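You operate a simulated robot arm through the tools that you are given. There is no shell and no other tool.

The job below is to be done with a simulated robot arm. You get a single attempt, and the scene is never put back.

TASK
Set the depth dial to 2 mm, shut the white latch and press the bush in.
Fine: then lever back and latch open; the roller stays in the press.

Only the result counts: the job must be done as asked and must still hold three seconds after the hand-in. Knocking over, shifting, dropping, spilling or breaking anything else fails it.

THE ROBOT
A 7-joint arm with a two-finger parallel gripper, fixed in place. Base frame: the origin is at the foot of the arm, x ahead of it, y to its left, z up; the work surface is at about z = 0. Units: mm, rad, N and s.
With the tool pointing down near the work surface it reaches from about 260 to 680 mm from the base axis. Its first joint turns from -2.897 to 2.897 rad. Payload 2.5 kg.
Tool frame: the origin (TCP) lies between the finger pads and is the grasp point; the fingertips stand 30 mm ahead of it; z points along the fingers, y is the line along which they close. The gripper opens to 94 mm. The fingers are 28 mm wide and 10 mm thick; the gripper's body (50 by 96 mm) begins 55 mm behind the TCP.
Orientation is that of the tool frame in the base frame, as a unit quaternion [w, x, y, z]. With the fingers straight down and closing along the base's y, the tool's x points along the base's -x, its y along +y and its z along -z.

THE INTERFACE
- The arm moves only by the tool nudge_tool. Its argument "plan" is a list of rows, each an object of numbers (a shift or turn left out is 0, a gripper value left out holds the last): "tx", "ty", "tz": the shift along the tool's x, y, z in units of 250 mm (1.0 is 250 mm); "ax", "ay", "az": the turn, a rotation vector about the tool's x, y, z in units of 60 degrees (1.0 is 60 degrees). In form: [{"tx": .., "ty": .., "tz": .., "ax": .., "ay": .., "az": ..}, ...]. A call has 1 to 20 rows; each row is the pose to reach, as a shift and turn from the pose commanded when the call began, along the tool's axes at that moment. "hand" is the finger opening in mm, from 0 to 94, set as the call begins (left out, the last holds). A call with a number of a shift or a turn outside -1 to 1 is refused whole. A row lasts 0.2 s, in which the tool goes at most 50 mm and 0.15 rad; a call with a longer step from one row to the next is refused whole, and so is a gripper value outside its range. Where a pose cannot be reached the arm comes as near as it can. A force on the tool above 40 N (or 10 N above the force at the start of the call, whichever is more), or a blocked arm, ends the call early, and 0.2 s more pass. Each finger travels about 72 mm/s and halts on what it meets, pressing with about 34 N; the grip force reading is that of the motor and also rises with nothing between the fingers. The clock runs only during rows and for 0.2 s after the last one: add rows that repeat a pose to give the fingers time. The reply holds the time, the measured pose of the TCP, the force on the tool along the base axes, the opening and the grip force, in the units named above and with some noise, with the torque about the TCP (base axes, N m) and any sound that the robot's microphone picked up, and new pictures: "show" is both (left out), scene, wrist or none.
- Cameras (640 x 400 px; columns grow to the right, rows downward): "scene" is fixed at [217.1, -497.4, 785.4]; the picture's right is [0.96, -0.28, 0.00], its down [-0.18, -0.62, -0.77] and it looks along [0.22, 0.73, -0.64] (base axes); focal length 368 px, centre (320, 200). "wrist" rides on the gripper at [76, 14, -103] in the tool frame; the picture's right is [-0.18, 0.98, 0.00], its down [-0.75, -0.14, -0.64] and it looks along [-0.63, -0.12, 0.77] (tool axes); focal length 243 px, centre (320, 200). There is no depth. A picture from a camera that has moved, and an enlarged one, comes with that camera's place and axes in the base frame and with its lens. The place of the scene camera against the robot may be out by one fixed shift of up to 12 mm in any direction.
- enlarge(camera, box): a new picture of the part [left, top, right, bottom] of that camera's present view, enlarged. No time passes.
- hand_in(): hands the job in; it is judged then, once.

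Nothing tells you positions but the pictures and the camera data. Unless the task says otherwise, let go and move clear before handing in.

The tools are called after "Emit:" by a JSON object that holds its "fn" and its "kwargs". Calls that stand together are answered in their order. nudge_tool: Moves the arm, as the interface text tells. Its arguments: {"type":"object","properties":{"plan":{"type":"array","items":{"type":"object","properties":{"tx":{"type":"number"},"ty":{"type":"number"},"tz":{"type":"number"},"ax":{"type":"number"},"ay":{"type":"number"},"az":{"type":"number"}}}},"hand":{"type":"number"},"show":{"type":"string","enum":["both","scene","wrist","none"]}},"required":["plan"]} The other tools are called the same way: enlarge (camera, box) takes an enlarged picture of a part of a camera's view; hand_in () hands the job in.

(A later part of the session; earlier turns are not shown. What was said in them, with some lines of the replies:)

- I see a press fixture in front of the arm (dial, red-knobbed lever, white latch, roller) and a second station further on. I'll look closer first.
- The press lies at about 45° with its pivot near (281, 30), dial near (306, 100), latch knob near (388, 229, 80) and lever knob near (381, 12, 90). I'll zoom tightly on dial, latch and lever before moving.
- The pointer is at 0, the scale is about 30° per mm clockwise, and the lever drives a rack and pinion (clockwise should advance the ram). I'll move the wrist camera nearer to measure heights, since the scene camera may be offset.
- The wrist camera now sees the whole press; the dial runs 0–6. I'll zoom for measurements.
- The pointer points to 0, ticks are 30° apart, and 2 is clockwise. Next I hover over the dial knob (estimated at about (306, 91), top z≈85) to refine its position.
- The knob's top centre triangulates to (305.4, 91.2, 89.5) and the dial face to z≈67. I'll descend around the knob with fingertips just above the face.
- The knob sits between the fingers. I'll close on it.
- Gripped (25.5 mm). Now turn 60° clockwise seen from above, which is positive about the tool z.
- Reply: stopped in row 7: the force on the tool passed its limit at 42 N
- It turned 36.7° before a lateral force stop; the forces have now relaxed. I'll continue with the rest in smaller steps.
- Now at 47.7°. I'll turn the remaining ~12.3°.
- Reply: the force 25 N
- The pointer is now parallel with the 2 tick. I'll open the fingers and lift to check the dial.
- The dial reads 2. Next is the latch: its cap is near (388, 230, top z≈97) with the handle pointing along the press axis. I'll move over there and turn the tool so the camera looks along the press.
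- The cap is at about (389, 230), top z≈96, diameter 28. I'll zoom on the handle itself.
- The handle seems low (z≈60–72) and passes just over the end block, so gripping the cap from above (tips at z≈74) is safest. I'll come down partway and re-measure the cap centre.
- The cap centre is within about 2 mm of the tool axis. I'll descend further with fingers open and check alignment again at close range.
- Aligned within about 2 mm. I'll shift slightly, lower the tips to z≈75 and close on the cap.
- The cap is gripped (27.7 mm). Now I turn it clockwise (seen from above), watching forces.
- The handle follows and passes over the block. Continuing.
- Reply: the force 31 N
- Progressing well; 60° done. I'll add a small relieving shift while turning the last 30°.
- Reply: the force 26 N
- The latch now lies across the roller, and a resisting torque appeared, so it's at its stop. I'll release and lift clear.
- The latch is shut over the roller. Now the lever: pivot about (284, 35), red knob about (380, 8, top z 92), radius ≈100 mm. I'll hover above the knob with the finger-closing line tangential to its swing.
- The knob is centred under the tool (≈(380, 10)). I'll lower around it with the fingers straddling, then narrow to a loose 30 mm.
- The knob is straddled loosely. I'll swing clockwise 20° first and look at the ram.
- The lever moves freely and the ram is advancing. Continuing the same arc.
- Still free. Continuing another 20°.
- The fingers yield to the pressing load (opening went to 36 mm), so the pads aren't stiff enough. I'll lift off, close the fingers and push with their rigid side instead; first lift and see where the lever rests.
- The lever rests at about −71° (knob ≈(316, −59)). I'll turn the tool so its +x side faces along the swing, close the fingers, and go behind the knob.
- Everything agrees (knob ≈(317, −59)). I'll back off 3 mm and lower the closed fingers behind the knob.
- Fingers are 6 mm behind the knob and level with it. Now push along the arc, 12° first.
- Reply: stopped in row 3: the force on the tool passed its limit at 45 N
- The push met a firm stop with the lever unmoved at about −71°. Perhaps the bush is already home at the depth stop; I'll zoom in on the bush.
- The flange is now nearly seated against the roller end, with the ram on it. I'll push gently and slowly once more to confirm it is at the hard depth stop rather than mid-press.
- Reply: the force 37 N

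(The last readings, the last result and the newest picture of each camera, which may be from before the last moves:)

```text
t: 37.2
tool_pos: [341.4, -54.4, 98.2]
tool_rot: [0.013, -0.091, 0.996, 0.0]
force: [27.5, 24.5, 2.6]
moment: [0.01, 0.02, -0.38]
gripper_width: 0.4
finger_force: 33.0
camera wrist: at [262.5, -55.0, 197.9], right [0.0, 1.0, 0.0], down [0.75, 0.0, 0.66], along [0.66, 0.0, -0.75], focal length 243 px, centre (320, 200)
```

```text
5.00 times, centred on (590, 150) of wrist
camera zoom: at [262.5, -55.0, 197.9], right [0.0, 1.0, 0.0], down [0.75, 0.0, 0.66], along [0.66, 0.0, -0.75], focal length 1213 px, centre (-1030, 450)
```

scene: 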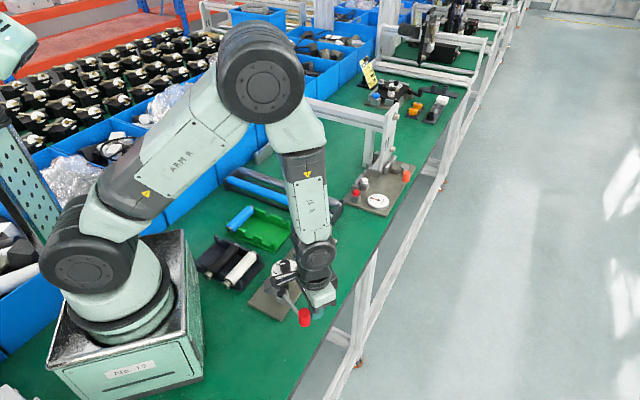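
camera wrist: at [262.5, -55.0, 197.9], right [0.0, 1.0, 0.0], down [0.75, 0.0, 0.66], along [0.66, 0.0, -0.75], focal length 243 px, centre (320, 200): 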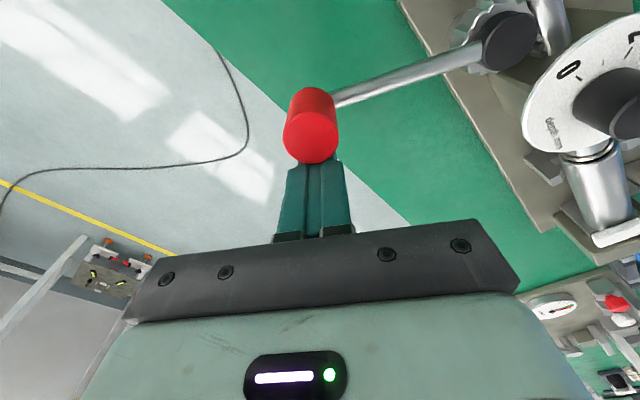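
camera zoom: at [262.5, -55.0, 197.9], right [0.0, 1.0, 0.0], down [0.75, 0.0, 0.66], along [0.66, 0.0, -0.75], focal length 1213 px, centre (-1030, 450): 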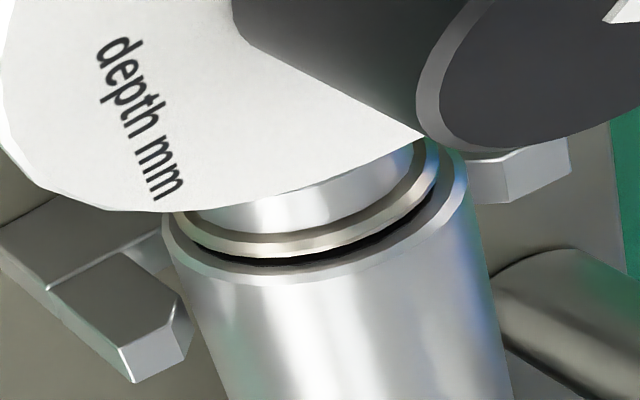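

37 N gives no further movement, so the ram is at its depth stop and the bush is in. Now I back off, lift and straighten the small tool tilt before returning the lever.

Emit:
{"fn": "nudge_tool", "kwargs": {"plan": [{"tx": -0.02}, {"tx": -0.04, "ay": 0.01}, {"tx": -0.04, "ay": 0.02, "tz": -0.1}, {"tx": -0.04, "ay": 0.02, "tz": -0.25}, {"tx": -0.04, "ay": 0.02, "tz": -0.4}, {"tx": -0.04, "ay": 0.02, "tz": -0.4}], "hand": 0}}

Emit:
{"fn": "enlarge", "kwargs": {"camera": "wrist", "box": [420, 40, 580, 160]}}

Emit:
{"fn": "enlarge", "kwargs": {"camera": "wrist", "box": [240, 0, 480, 150]}}

```text
t: 38.6
tool_pos: [345.5, -53.6, 198.3]
tool_rot: [-0.002, -0.089, 0.996, -0.001]
force: [0.4, -0.5, -0.2]
moment: [0.03, 0.03, 0.01]
gripper_width: 0.2
finger_force: 33.0
camera wrist: at [269.7, -53.9, 299.7], right [0.0, 1.0, 0.0], down [0.77, 0.0, 0.64], along [0.64, 0.0, -0.77], focal length 243 px, centre (320, 200)
```

scene: 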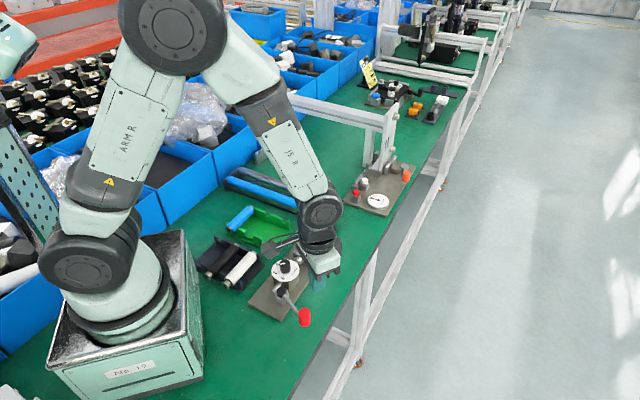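
wrist: 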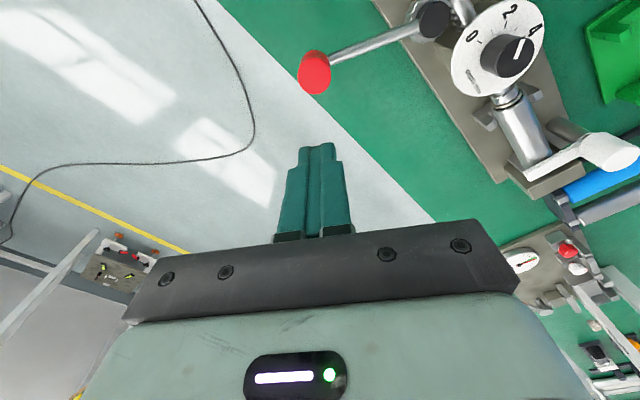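

```text
3.33 times, centred on (500, 100) of wrist
camera zoom: at [269.7, -53.9, 299.7], right [0.0, 1.0, 0.0], down [0.77, 0.0, 0.64], along [0.64, 0.0, -0.77], focal length 809 px, centre (-280, 533)
```

zoom: 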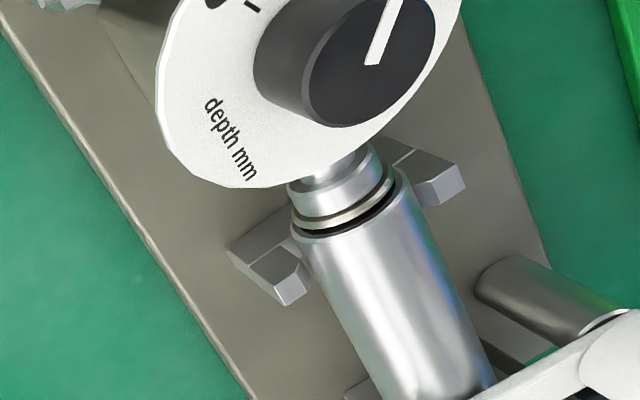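

```text
2.67 times, centred on (360, 75) of wrist
camera zoom: at [269.7, -53.9, 299.7], right [0.0, 1.0, 0.0], down [0.77, 0.0, 0.64], along [0.64, 0.0, -0.77], focal length 647 px, centre (213, 533)
```

zoom: 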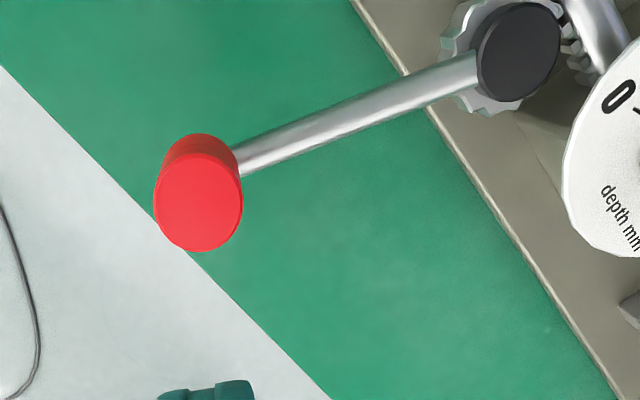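

Bush pressed with the flange just off the roller end. Knob is still at about (316, −59). I'll straddle it again (fingers tangential), for the free return swing.

Emit:
{"fn": "nudge_tool", "kwargs": {"plan": [{"tx": 0.02, "az": 0.13}, {"tx": 0.04, "az": 0.26}, {"tx": 0.06, "az": 0.39}, {"tx": 0.08, "ty": 0.001, "az": 0.52}, {"tx": 0.1, "ty": 0.002, "az": 0.65}, {"tx": 0.12, "ty": 0.003, "az": 0.78}], "hand": 60, "show": "none"}}

Emit:
{"fn": "nudge_tool", "kwargs": {"plan": [{"az": 0.12}, {"az": 0.24}, {"az": 0.36}, {"az": 0.48}, {"az": 0.577}, {"az": 0.577}], "hand": 60, "show": "wrist"}}

Emit:
{"fn": "enlarge", "kwargs": {"camera": "wrist", "box": [240, 40, 400, 140]}}

```text
t: 40.0
tool_pos: [316.4, -57.4, 197.5]
tool_rot: [-0.001, 0.313, 0.95, -0.001]
force: [0.8, -0.7, 0.2]
moment: [0.02, 0.02, 0.03]
gripper_width: 59.8
finger_force: 0.1
```

```text
t: 41.4
tool_pos: [316.8, -59.6, 198.1]
tool_rot: [-0.001, 0.583, 0.813, -0.001]
force: [-0.1, 0.5, -0.3]
moment: [0.0, 0.01, 0.02]
gripper_width: 60.0
finger_force: 0.0
camera wrist: at [307.5, 17.8, 299.5], right [0.99, 0.14, 0.0], down [0.11, -0.76, 0.64], along [0.09, -0.64, -0.77], focal length 243 px, centre (320, 200)
```

wrist: 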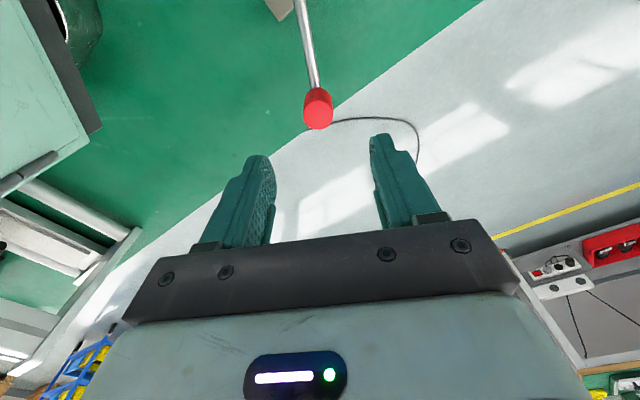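

```text
4.00 times, centred on (320, 90) of wrist
camera zoom: at [307.5, 17.8, 299.5], right [0.99, 0.14, 0.0], down [0.11, -0.76, 0.64], along [0.09, -0.64, -0.77], focal length 970 px, centre (320, 640)
```

zoom: 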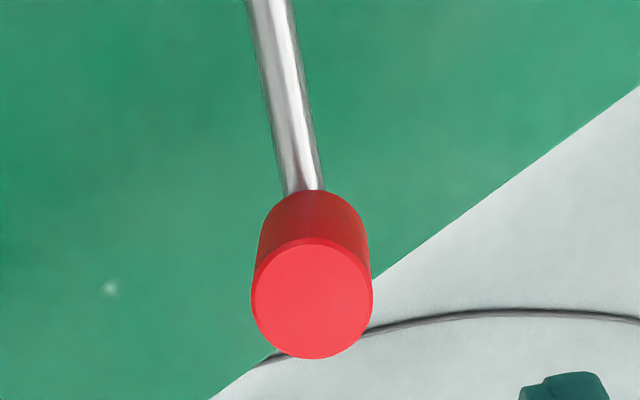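

Aligned. Lowering around the knob and narrowing to 29 mm.

Emit:
{"fn": "nudge_tool", "kwargs": {"plan": [{"ty": -0.007, "tz": 0.1}, {"ty": -0.007, "tz": 0.22}, {"ty": -0.007, "tz": 0.34}, {"ty": -0.007, "tz": 0.395}, {"ty": -0.007, "tz": 0.395}], "hand": 60, "show": "none"}}

Emit:
{"fn": "nudge_tool", "kwargs": {"plan": [{"tz": 0}, {"tz": 0}, {"tz": 0}], "hand": 28, "show": "wrist"}}

Emit:
{"fn": "nudge_tool", "kwargs": {"plan": [{"tx": 0.0015, "ty": 0.0349, "az": -0.0833}, {"tx": 0.0061, "ty": 0.0695, "az": -0.1667}, {"tx": 0.0136, "ty": 0.1035, "az": -0.25}, {"tx": 0.0241, "ty": 0.1368, "az": -0.3333}, {"tx": 0.0241, "ty": 0.1368, "az": -0.3333}], "hand": 28}}

```text
t: 42.6
tool_pos: [315.4, -59.0, 98.7]
tool_rot: [0.0, 0.582, 0.813, -0.003]
force: [-0.9, 0.7, -0.6]
moment: [-0.01, 0.01, 0.03]
gripper_width: 60.0
finger_force: 0.0
```

```text
t: 43.4
tool_pos: [314.2, -60.3, 97.9]
tool_rot: [-0.001, 0.581, 0.814, -0.002]
force: [0.9, 0.1, -0.2]
moment: [-0.03, 0.02, -0.02]
gripper_width: 28.0
finger_force: 0.0
camera wrist: at [305.1, 17.2, 200.4], right [0.99, 0.14, 0.0], down [0.11, -0.76, 0.64], along [0.09, -0.64, -0.77], focal length 243 px, centre (320, 200)
```

wrist: 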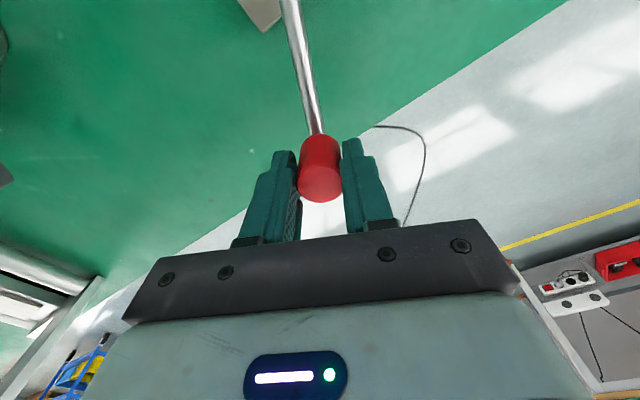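

```text
t: 44.6
tool_pos: [345.8, -42.4, 98.8]
tool_rot: [-0.001, 0.431, 0.902, -0.002]
force: [0.1, 0.3, -0.2]
moment: [-0.02, 0.0, 0.0]
gripper_width: 28.1
finger_force: 0.2
camera wrist: at [310.6, 25.2, 200.8], right [0.88, 0.47, 0.0], down [0.37, -0.67, 0.64], along [0.3, -0.57, -0.77], focal length 243 px, centre (320, 200)
```

scene: 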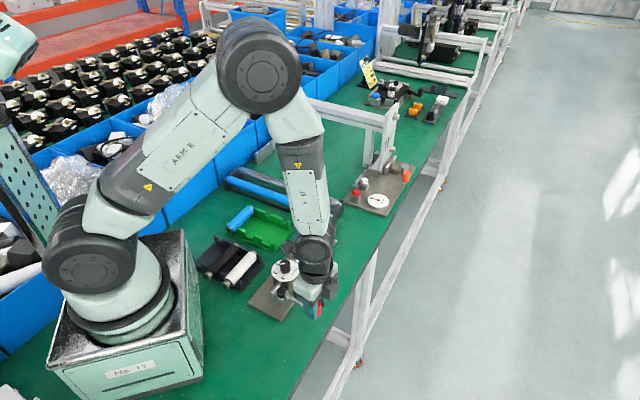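
wrist: 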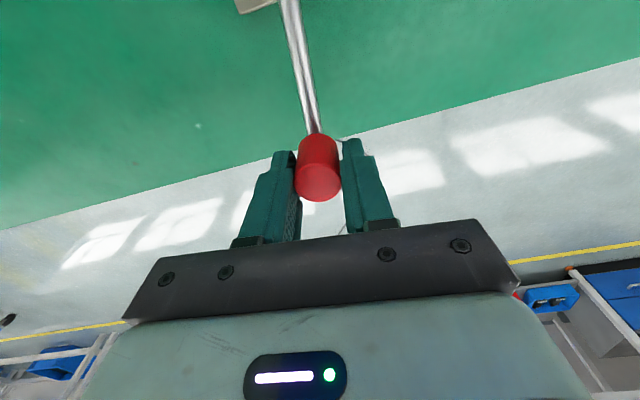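

The lever follows freely. Continue: another 20°, then the remainder to the original angle.

Emit:
{"fn": "nudge_tool", "kwargs": {"plan": [{"tx": 0.0015, "ty": 0.0349, "az": -0.0833}, {"tx": 0.0061, "ty": 0.0695, "az": -0.1667}, {"tx": 0.0136, "ty": 0.1035, "az": -0.25}, {"tx": 0.0241, "ty": 0.1368, "az": -0.3333}, {"tx": 0.0241, "ty": 0.1368, "az": -0.3333}], "hand": 28, "show": "wrist"}}

Emit:
{"fn": "nudge_tool", "kwargs": {"plan": [{"tx": 0.0015, "ty": 0.0349, "az": -0.0833}, {"tx": 0.0061, "ty": 0.0695, "az": -0.1667}, {"tx": 0.0136, "ty": 0.1035, "az": -0.25}, {"tx": 0.0175, "ty": 0.117, "az": -0.2833}, {"tx": 0.0175, "ty": 0.117, "az": -0.2833}], "hand": 28}}

Emit:
{"fn": "enlarge", "kwargs": {"camera": "scene", "box": [270, 245, 350, 305]}}

```text
t: 45.8
tool_pos: [368.8, -16.6, 98.5]
tool_rot: [-0.002, 0.267, 0.964, -0.001]
force: [0.5, -0.9, 0.2]
moment: [0.02, 0.01, 0.04]
gripper_width: 28.3
finger_force: 0.3
camera wrist: at [312.0, 34.7, 200.6], right [0.66, 0.75, 0.0], down [0.58, -0.51, 0.64], along [0.48, -0.43, -0.77], focal length 243 px, centre (320, 200)
```

wrist: 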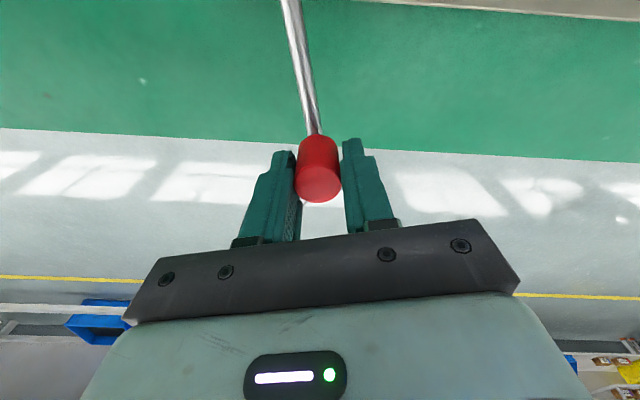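

```text
t: 47.0
tool_pos: [378.3, 10.4, 99.3]
tool_rot: [-0.001, 0.122, 0.993, 0.0]
force: [0.2, -0.8, -0.1]
moment: [-0.02, 0.0, -0.03]
gripper_width: 28.3
finger_force: 0.3
camera wrist: at [310.9, 43.2, 200.5], right [0.42, 0.91, 0.0], down [0.7, -0.32, 0.64], along [0.58, -0.27, -0.77], focal length 243 px, centre (320, 200)
```

scene: 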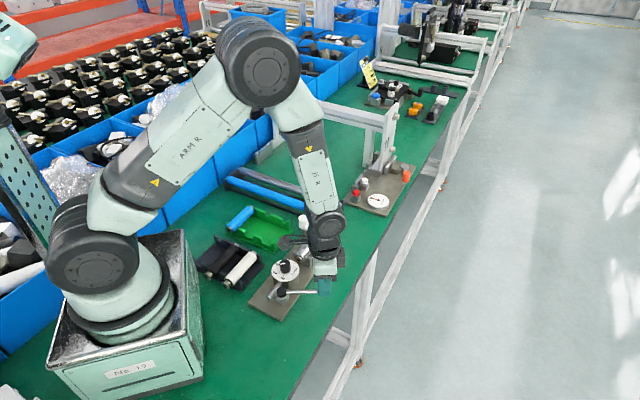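
wrist: 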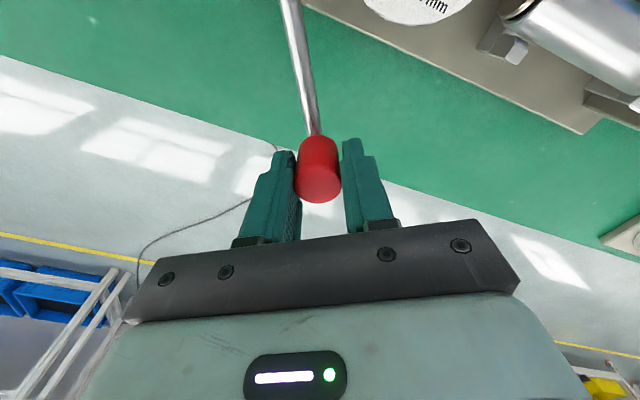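

```text
6.67 times, centred on (310, 275) of scene
camera zoom: at [217.1, -497.4, 785.4], right [0.96, -0.28, 0.0], down [-0.18, -0.62, -0.77], along [0.22, 0.73, -0.64], focal length 2451 px, centre (387, -300)
```

zoom: 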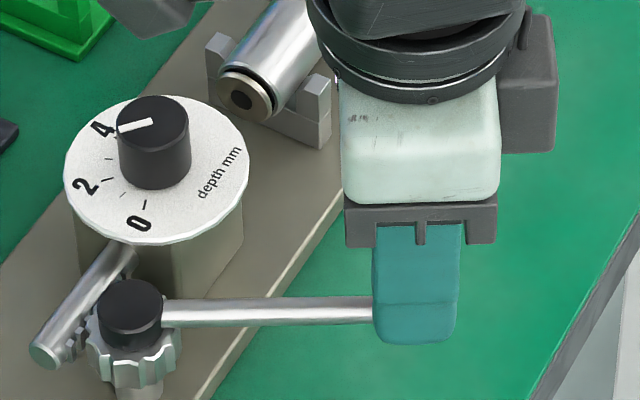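

The lever looks the same as at the start. I'll press 1.5° further to check whether it rests on a home stop.

Emit:
{"fn": "nudge_tool", "kwargs": {"plan": [{"ty": 0.006, "az": -0.014}, {"ty": 0.0105, "az": -0.025}, {"ty": 0.0105, "az": -0.025}], "hand": 28, "show": "none"}}

Emit:
{"fn": "enlarge", "kwargs": {"camera": "scene", "box": [270, 245, 350, 305]}}

```text
t: 47.8
tool_pos: [378.7, 12.0, 98.6]
tool_rot: [-0.001, 0.109, 0.994, -0.002]
force: [-2.3, -5.7, 1.7]
moment: [-0.05, 0.08, -0.02]
gripper_width: 32.0
finger_force: 3.5
```

```text
6.67 times, centred on (310, 275) of scene
camera zoom: at [217.1, -497.4, 785.4], right [0.96, -0.28, 0.0], down [-0.18, -0.62, -0.77], along [0.22, 0.73, -0.64], focal length 2451 px, centre (387, -300)
```

zoom: 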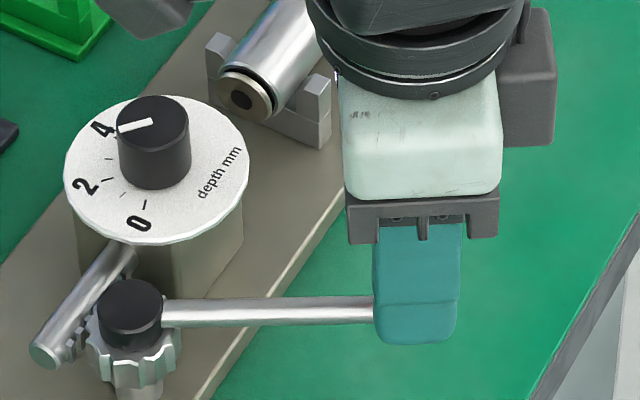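

The lever is on its home stop (a small reaction force appears). I'll release, lift and go to the latch to open it.

Emit:
{"fn": "nudge_tool", "kwargs": {"plan": [{"ty": -0.006}, {"ty": -0.006}, {"ty": -0.006}, {"ty": -0.006, "tz": -0.12}, {"ty": -0.006, "tz": -0.28}, {"ty": -0.006, "tz": -0.42}, {"ty": -0.006, "tz": -0.42}], "hand": 60, "show": "none"}}

Emit:
{"fn": "nudge_tool", "kwargs": {"plan": [{"tx": 0.025, "ty": 0.145, "az": 0.09}, {"tx": 0.05, "ty": 0.29, "az": 0.18}, {"tx": 0.075, "ty": 0.435, "az": 0.27}, {"tx": 0.1, "ty": 0.58, "az": 0.36}, {"tx": 0.125, "ty": 0.725, "az": 0.45}, {"tx": 0.149, "ty": 0.8686, "az": 0.54}, {"tx": 0.149, "ty": 0.8686, "az": 0.54}], "hand": 60}}

Emit:
{"fn": "enlarge", "kwargs": {"camera": "wrist", "box": [240, 40, 400, 140]}}

Emit:
{"fn": "enlarge", "kwargs": {"camera": "scene", "box": [256, 240, 346, 310]}}

```text
t: 49.4
tool_pos: [379.2, 12.5, 202.9]
tool_rot: [-0.002, 0.11, 0.994, 0.0]
force: [0.6, -0.1, -0.5]
moment: [0.02, 0.0, -0.01]
gripper_width: 60.1
finger_force: 0.1
```

```text
t: 51.0
tool_pos: [390.3, 232.0, 204.1]
tool_rot: [-0.002, 0.383, 0.924, -0.001]
force: [0.2, -0.4, -0.6]
moment: [0.02, 0.02, -0.04]
gripper_width: 60.2
finger_force: 0.0
camera wrist: at [348.6, 296.1, 306.2], right [0.83, 0.56, 0.0], down [0.43, -0.63, 0.64], along [0.36, -0.53, -0.77], focal length 243 px, centre (320, 200)
```

scene: 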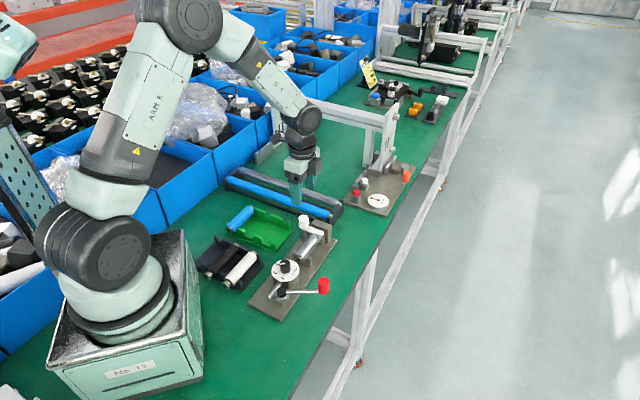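
wrist: 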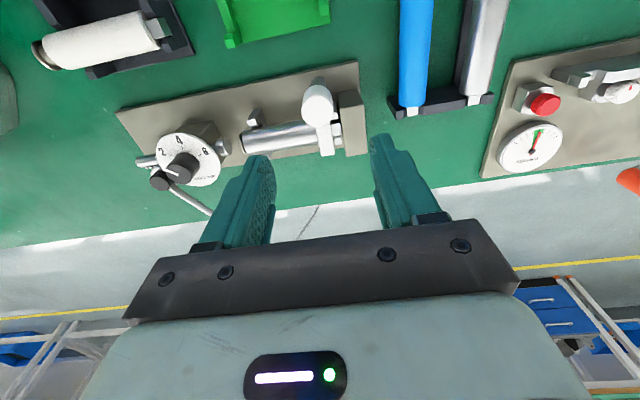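

```text
4.00 times, centred on (320, 90) of wrist
camera zoom: at [348.6, 296.1, 306.2], right [0.83, 0.56, 0.0], down [0.43, -0.63, 0.64], along [0.36, -0.53, -0.77], focal length 970 px, centre (320, 640)
```

zoom: 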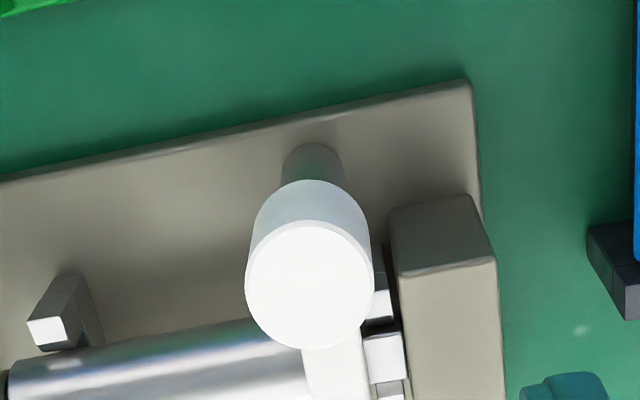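

```text
5.71 times, centred on (301, 275) of scene
camera zoom: at [217.1, -497.4, 785.4], right [0.96, -0.28, 0.0], down [-0.18, -0.62, -0.77], along [0.22, 0.73, -0.64], focal length 2101 px, centre (429, -229)
```

zoom: 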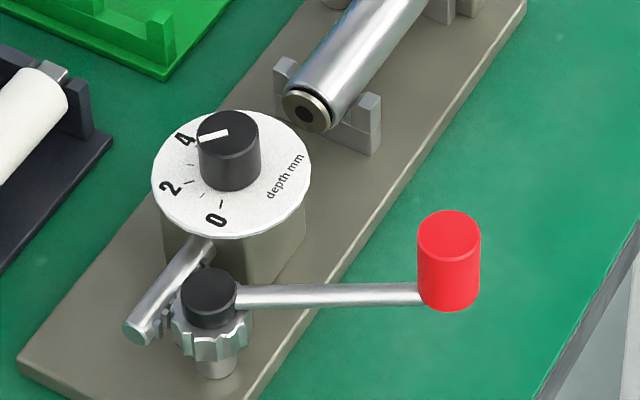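

Lever home, dial at 2. The latch cap is about 2 mm off the tool axis; correct and descend to just above it, then check.

Emit:
{"fn": "nudge_tool", "kwargs": {"plan": [{"tx": 0.006, "ty": -0.008, "tz": 0.12}, {"tx": 0.006, "ty": -0.008, "tz": 0.26}, {"tx": 0.006, "ty": -0.008, "tz": 0.355}, {"tx": 0.006, "ty": -0.008, "tz": 0.355}], "hand": 60, "show": "wrist"}}

Emit:
{"fn": "enlarge", "kwargs": {"camera": "wrist", "box": [260, 100, 380, 195]}}

```text
t: 52.0
tool_pos: [388.1, 231.7, 115.0]
tool_rot: [-0.001, 0.382, 0.924, -0.001]
force: [-0.8, 0.3, 0.5]
moment: [-0.04, 0.0, 0.0]
gripper_width: 60.2
finger_force: 0.1
camera wrist: at [346.3, 295.4, 216.1], right [0.82, 0.57, 0.0], down [0.43, -0.63, 0.64], along [0.36, -0.53, -0.77], focal length 243 px, centre (320, 200)
```

wrist: 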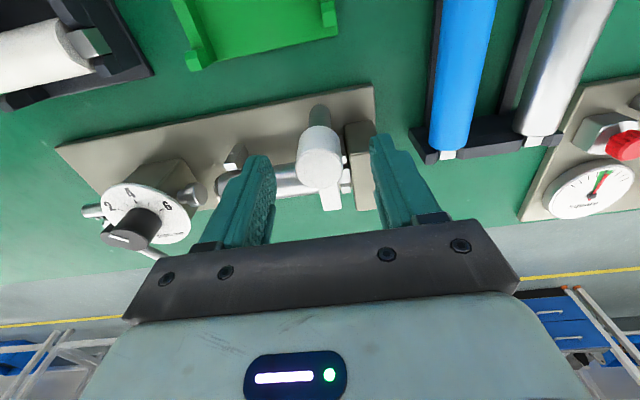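

```text
4.21 times, centred on (320, 148) of wrist
camera zoom: at [346.3, 295.4, 216.1], right [0.82, 0.57, 0.0], down [0.43, -0.63, 0.64], along [0.36, -0.53, -0.77], focal length 1022 px, centre (320, 421)
```

zoom: 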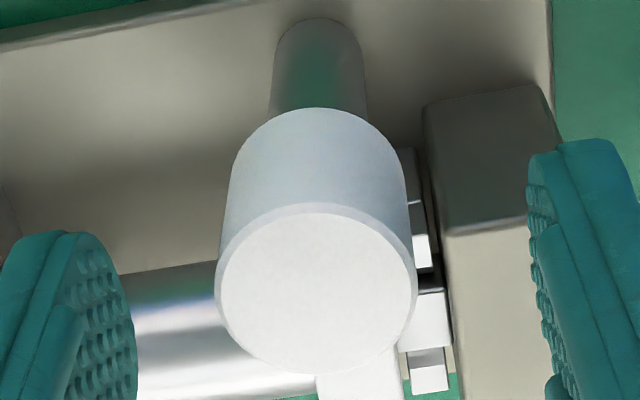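

Nearly centred. A small correction, lower 11 mm and close on the cap.

Emit:
{"fn": "nudge_tool", "kwargs": {"plan": [{"tx": -0.006, "ty": -0.003, "tz": 0.02}, {"tx": -0.006, "ty": -0.003, "tz": 0.042}, {"tx": -0.006, "ty": -0.003, "tz": 0.042}], "hand": 60, "show": "none"}}

Emit:
{"fn": "nudge_tool", "kwargs": {"plan": [{"tz": 0.0}, {"tz": 0.0}, {"tz": 0.0}, {"tz": 0.0}], "hand": 0, "show": "none"}}

Emit:
{"fn": "nudge_tool", "kwargs": {"plan": [{"az": -0.1}, {"az": -0.2}, {"az": -0.3}, {"az": -0.4}, {"az": -0.5}, {"az": -0.5}], "hand": 0}}

Emit:
{"fn": "enlarge", "kwargs": {"camera": "scene", "box": [275, 192, 345, 242]}}

```text
t: 52.8
tool_pos: [389.4, 229.3, 103.7]
tool_rot: [-0.001, 0.383, 0.924, -0.001]
force: [-0.8, 0.3, 0.2]
moment: [-0.01, -0.02, -0.01]
gripper_width: 59.9
finger_force: 0.0
```

```text
t: 53.8
tool_pos: [388.5, 230.5, 103.6]
tool_rot: [-0.001, 0.383, 0.924, -0.001]
force: [3.6, 3.5, -8.1]
moment: [0.57, -0.69, -0.03]
gripper_width: 27.7
finger_force: 44.3
```

```text
t: 55.1
tool_pos: [389.8, 231.7, 104.5]
tool_rot: [0.0, 0.129, 0.992, 0.002]
force: [2.2, 3.6, -4.6]
moment: [-0.49, 0.41, -0.05]
gripper_width: 27.4
finger_force: 45.4
stopped in row 6: the force on the tool passed its limit at 41 N (the readings are from after the stop); the commanded pose is now the measured one
camera wrist: at [320.9, 264.3, 205.8], right [0.43, 0.9, 0.0], down [0.69, -0.33, 0.64], along [0.58, -0.28, -0.77], focal length 243 px, centre (320, 200)
```

scene: 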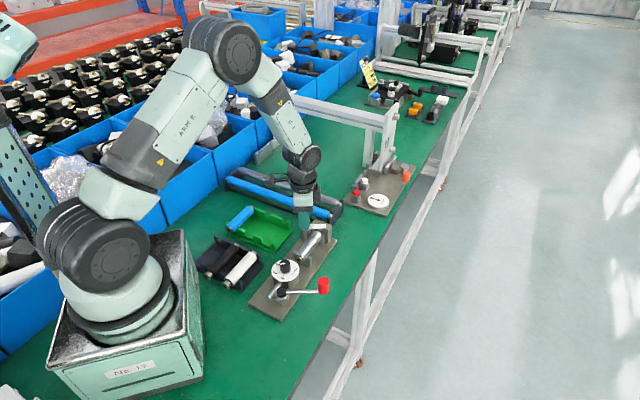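
wrist: 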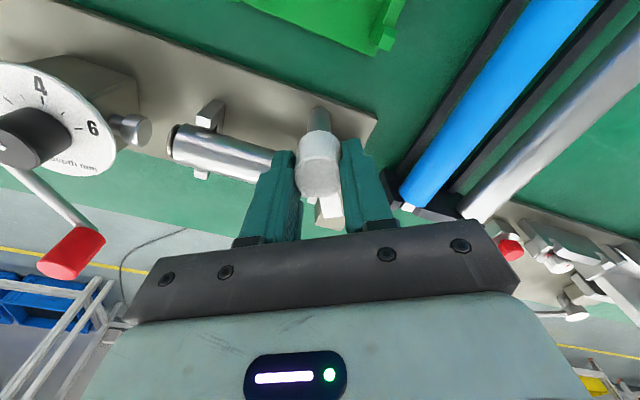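

```text
8.00 times, centred on (310, 217) of scene
camera zoom: at [217.1, -497.4, 785.4], right [0.96, -0.28, 0.0], down [-0.18, -0.62, -0.77], along [0.22, 0.73, -0.64], focal length 2942 px, centre (400, 64)
```

zoom: 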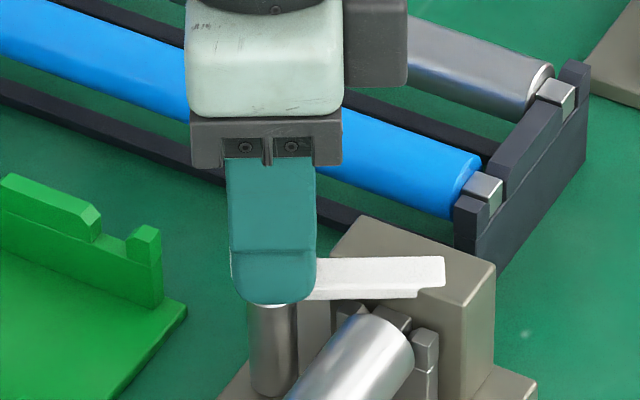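

The latch is opening; 30° done with stress now relaxed. Continuing in steps.

Emit:
{"fn": "nudge_tool", "kwargs": {"plan": [{"az": -0.1}, {"az": -0.2}, {"az": -0.3}, {"az": -0.4}, {"az": -0.4}], "hand": 0, "show": "none"}}

Emit:
{"fn": "nudge_tool", "kwargs": {"plan": [{"az": -0.1}, {"az": -0.2}, {"az": -0.3}, {"az": -0.3}], "hand": 0}}

Emit:
{"fn": "enlarge", "kwargs": {"camera": "scene", "box": [275, 192, 345, 242]}}

```text
t: 56.4
tool_pos: [389.2, 232.2, 104.5]
tool_rot: [0.0, -0.082, 0.997, 0.001]
force: [6.7, 12.6, -16.4]
moment: [-0.47, 0.06, 0.04]
gripper_width: 27.5
finger_force: 45.3
```

```text
t: 57.4
tool_pos: [389.5, 232.6, 104.1]
tool_rot: [0.002, -0.235, 0.972, 0.002]
force: [5.9, 22.4, -18.1]
moment: [-0.09, -0.6, -0.03]
gripper_width: 27.7
finger_force: 45.1
camera wrist: at [316.2, 209.8, 205.7], right [-0.29, 0.96, 0.0], down [0.73, 0.22, 0.64], along [0.62, 0.19, -0.76], focal length 243 px, centre (320, 200)
```

scene: 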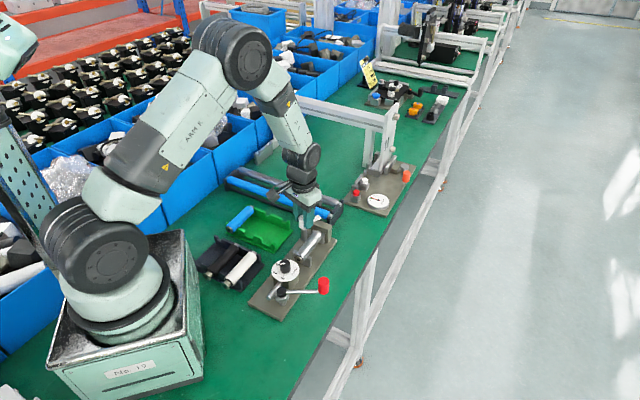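
wrist: 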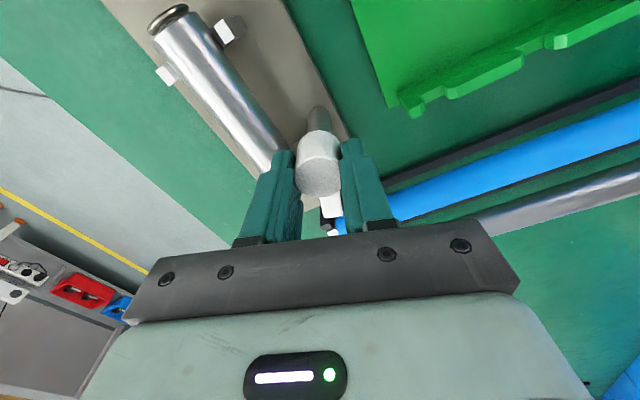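

```text
8.00 times, centred on (310, 217) of scene
camera zoom: at [217.1, -497.4, 785.4], right [0.96, -0.28, 0.0], down [-0.18, -0.62, -0.77], along [0.22, 0.73, -0.64], focal length 2942 px, centre (400, 64)
```

zoom: 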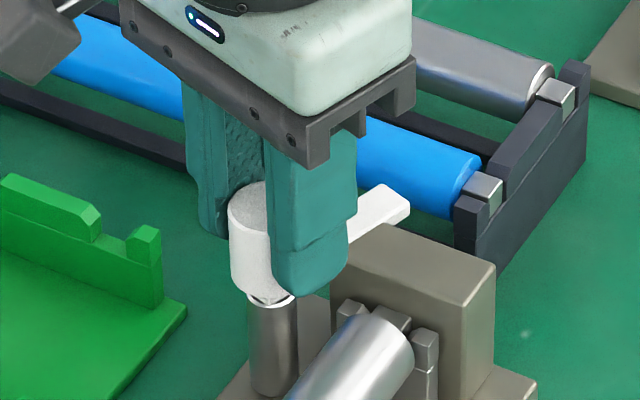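

Another 18° remains; I'll add a small stress relief and finish the turn, going ~1° past to seat it.

Emit:
{"fn": "nudge_tool", "kwargs": {"plan": [{"tx": -0.0015, "ty": 0.003, "tz": 0.002, "az": -0.02}, {"tx": -0.0015, "ty": 0.003, "tz": 0.002, "az": -0.1}, {"tx": -0.0015, "ty": 0.003, "tz": 0.002, "az": -0.2}, {"tx": -0.0015, "ty": 0.003, "tz": 0.002, "az": -0.31}, {"tx": -0.0015, "ty": 0.003, "tz": 0.002, "az": -0.31}], "hand": 0}}

Emit:
{"fn": "enlarge", "kwargs": {"camera": "scene", "box": [275, 192, 345, 242]}}

```text
t: 58.5
tool_pos: [388.5, 234.1, 104.4]
tool_rot: [0.001, -0.389, 0.921, 0.001]
force: [-6.9, 21.3, 3.6]
moment: [-0.01, -0.11, -0.56]
gripper_width: 27.5
finger_force: 45.3
camera wrist: at [326.9, 187.9, 205.8], right [-0.58, 0.82, 0.0], down [0.63, 0.44, 0.64], along [0.52, 0.37, -0.77], focal length 243 px, centre (320, 200)
```

scene: 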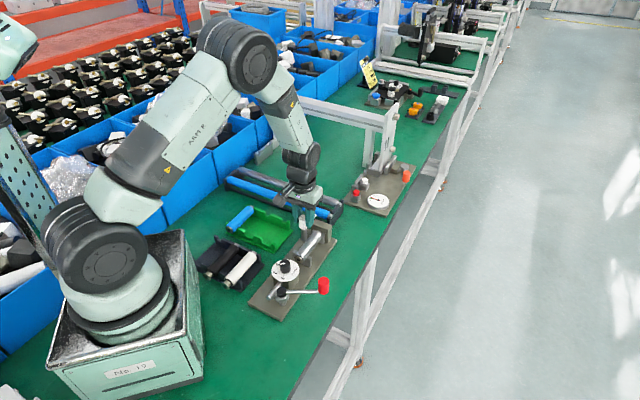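
wrist: 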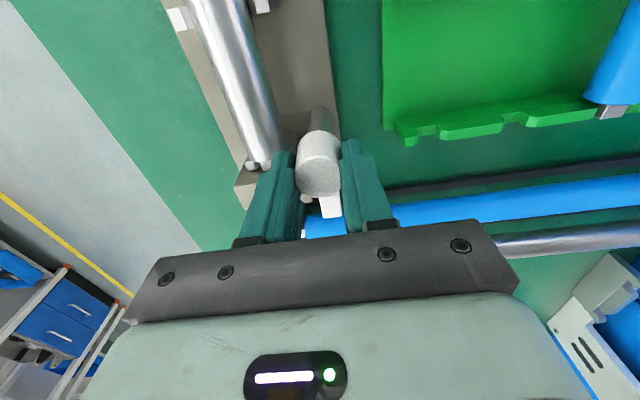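

```text
8.00 times, centred on (310, 217) of scene
camera zoom: at [217.1, -497.4, 785.4], right [0.96, -0.28, 0.0], down [-0.18, -0.62, -0.77], along [0.22, 0.73, -0.64], focal length 2942 px, centre (400, 64)
```

zoom: 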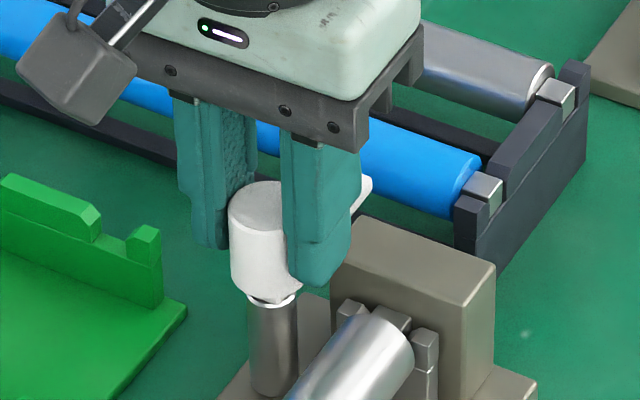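

A strong torque shows the latch is on its open stop. I'll release and lift well clear.

Emit:
{"fn": "nudge_tool", "kwargs": {"plan": [{"az": 0.015}, {"az": 0.015}, {"az": 0.015}, {"az": 0.015, "tz": -0.1}, {"az": 0.015, "tz": -0.25}, {"az": 0.015, "tz": -0.42}, {"az": 0.015, "tz": -0.6}, {"az": 0.015, "tz": -0.6}], "hand": 60}}

Emit:
{"fn": "enlarge", "kwargs": {"camera": "scene", "box": [245, 205, 345, 325]}}

Emit:
{"fn": "enlarge", "kwargs": {"camera": "scene", "box": [285, 202, 345, 242]}}

Emit:
{"fn": "enlarge", "kwargs": {"camera": "scene", "box": [256, 270, 336, 320]}}

Emit:
{"fn": "enlarge", "kwargs": {"camera": "scene", "box": [260, 240, 310, 280]}}

```text
t: 60.4
tool_pos: [389.0, 233.3, 254.4]
tool_rot: [0.001, -0.381, 0.925, 0.001]
force: [-1.2, 0.5, -0.7]
moment: [-0.02, -0.05, 0.02]
gripper_width: 59.9
finger_force: 0.0
camera wrist: at [326.7, 188.1, 355.1], right [-0.56, 0.83, 0.0], down [0.63, 0.43, 0.64], along [0.53, 0.36, -0.77], focal length 243 px, centre (320, 200)
```

scene: 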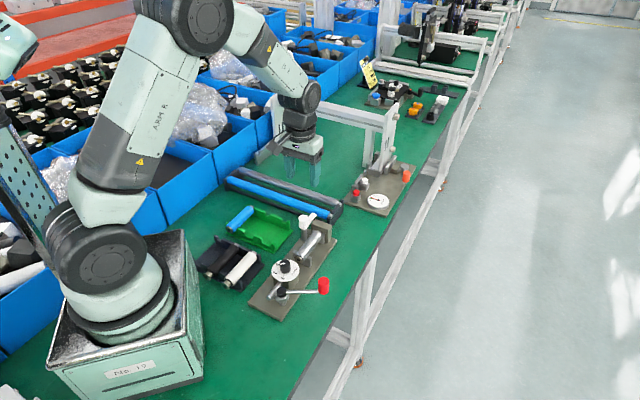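
wrist: 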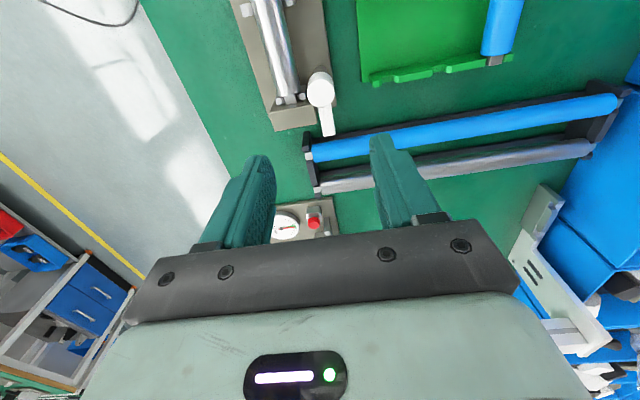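

```text
3.33 times, centred on (295, 265) of scene
camera zoom: at [217.1, -497.4, 785.4], right [0.96, -0.28, 0.0], down [-0.18, -0.62, -0.77], along [0.22, 0.73, -0.64], focal length 1226 px, centre (403, -17)
```

zoom: 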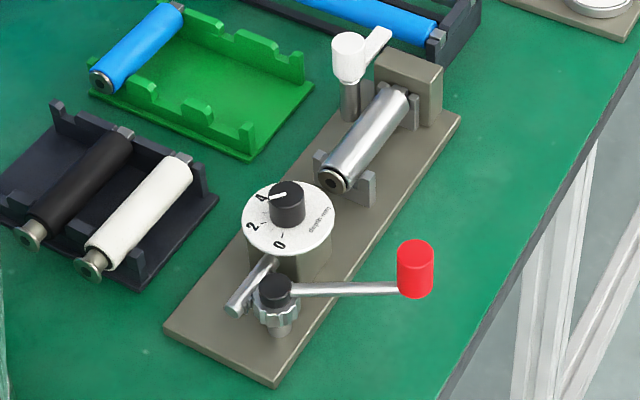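

```text
10.00 times, centred on (315, 222) of scene
camera zoom: at [217.1, -497.4, 785.4], right [0.96, -0.28, 0.0], down [-0.18, -0.62, -0.77], along [0.22, 0.73, -0.64], focal length 3677 px, centre (370, -20)
```

zoom: 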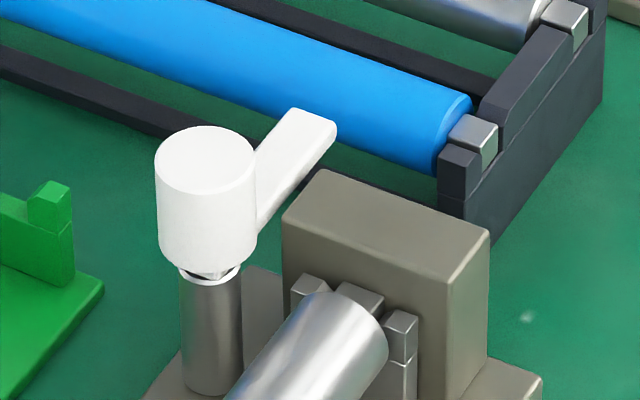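

```text
8.00 times, centred on (296, 295) of scene
camera zoom: at [217.1, -497.4, 785.4], right [0.96, -0.28, 0.0], down [-0.18, -0.62, -0.77], along [0.22, 0.73, -0.64], focal length 2942 px, centre (512, -560)
```

zoom: 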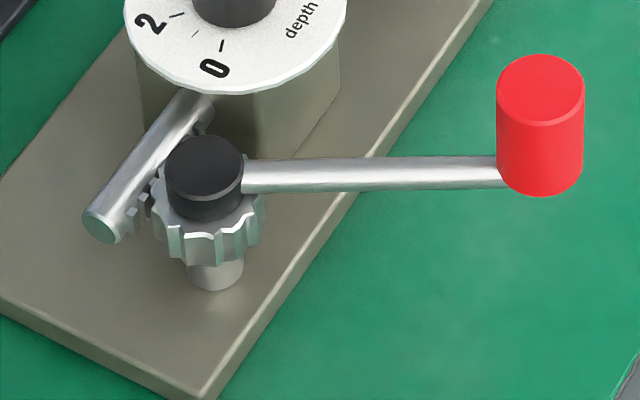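

```text
10.00 times, centred on (285, 260) of scene
camera zoom: at [217.1, -497.4, 785.4], right [0.96, -0.28, 0.0], down [-0.18, -0.62, -0.77], along [0.22, 0.73, -0.64], focal length 3677 px, centre (670, -400)
```

zoom: 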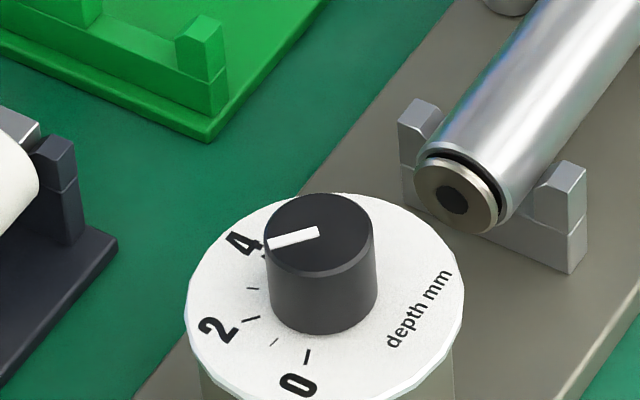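

The dial pointer is on 2, the bush is pressed in with the roller still in the press, the lever is on its home stop, and the latch is back in its original open position. The arm is clear, so I'm handing in.

Emit:
{"fn": "hand_in", "kwargs": {}}

```text
The job is handed in.
```

The job is done as asked and handed in; the result of the judging didn't come back to me. In the final pictures everything is where it should be:

- **Dial:** it was on 0 and now points to 2 mm, within about 2° of the mark.
- **Bush:** I shut the white latch over the roller and turned the lever until it met a firm stop. About 37 N more at the knob didn't move it, so I took that as the depth stop. The bush flange stands roughly 2 mm off the roller end.
- **Lever:** it's back against its home stop, as at the start.
- **Latch:** it's fully open again, as at the start.
- **Roller:** it's still in the press.

The force limit stopped the arm three times: while turning the dial, pushing the lever, and opening the latch. Nothing shifted or got damaged as far as I can see. The gripper has let go and is lifted clear of the press.
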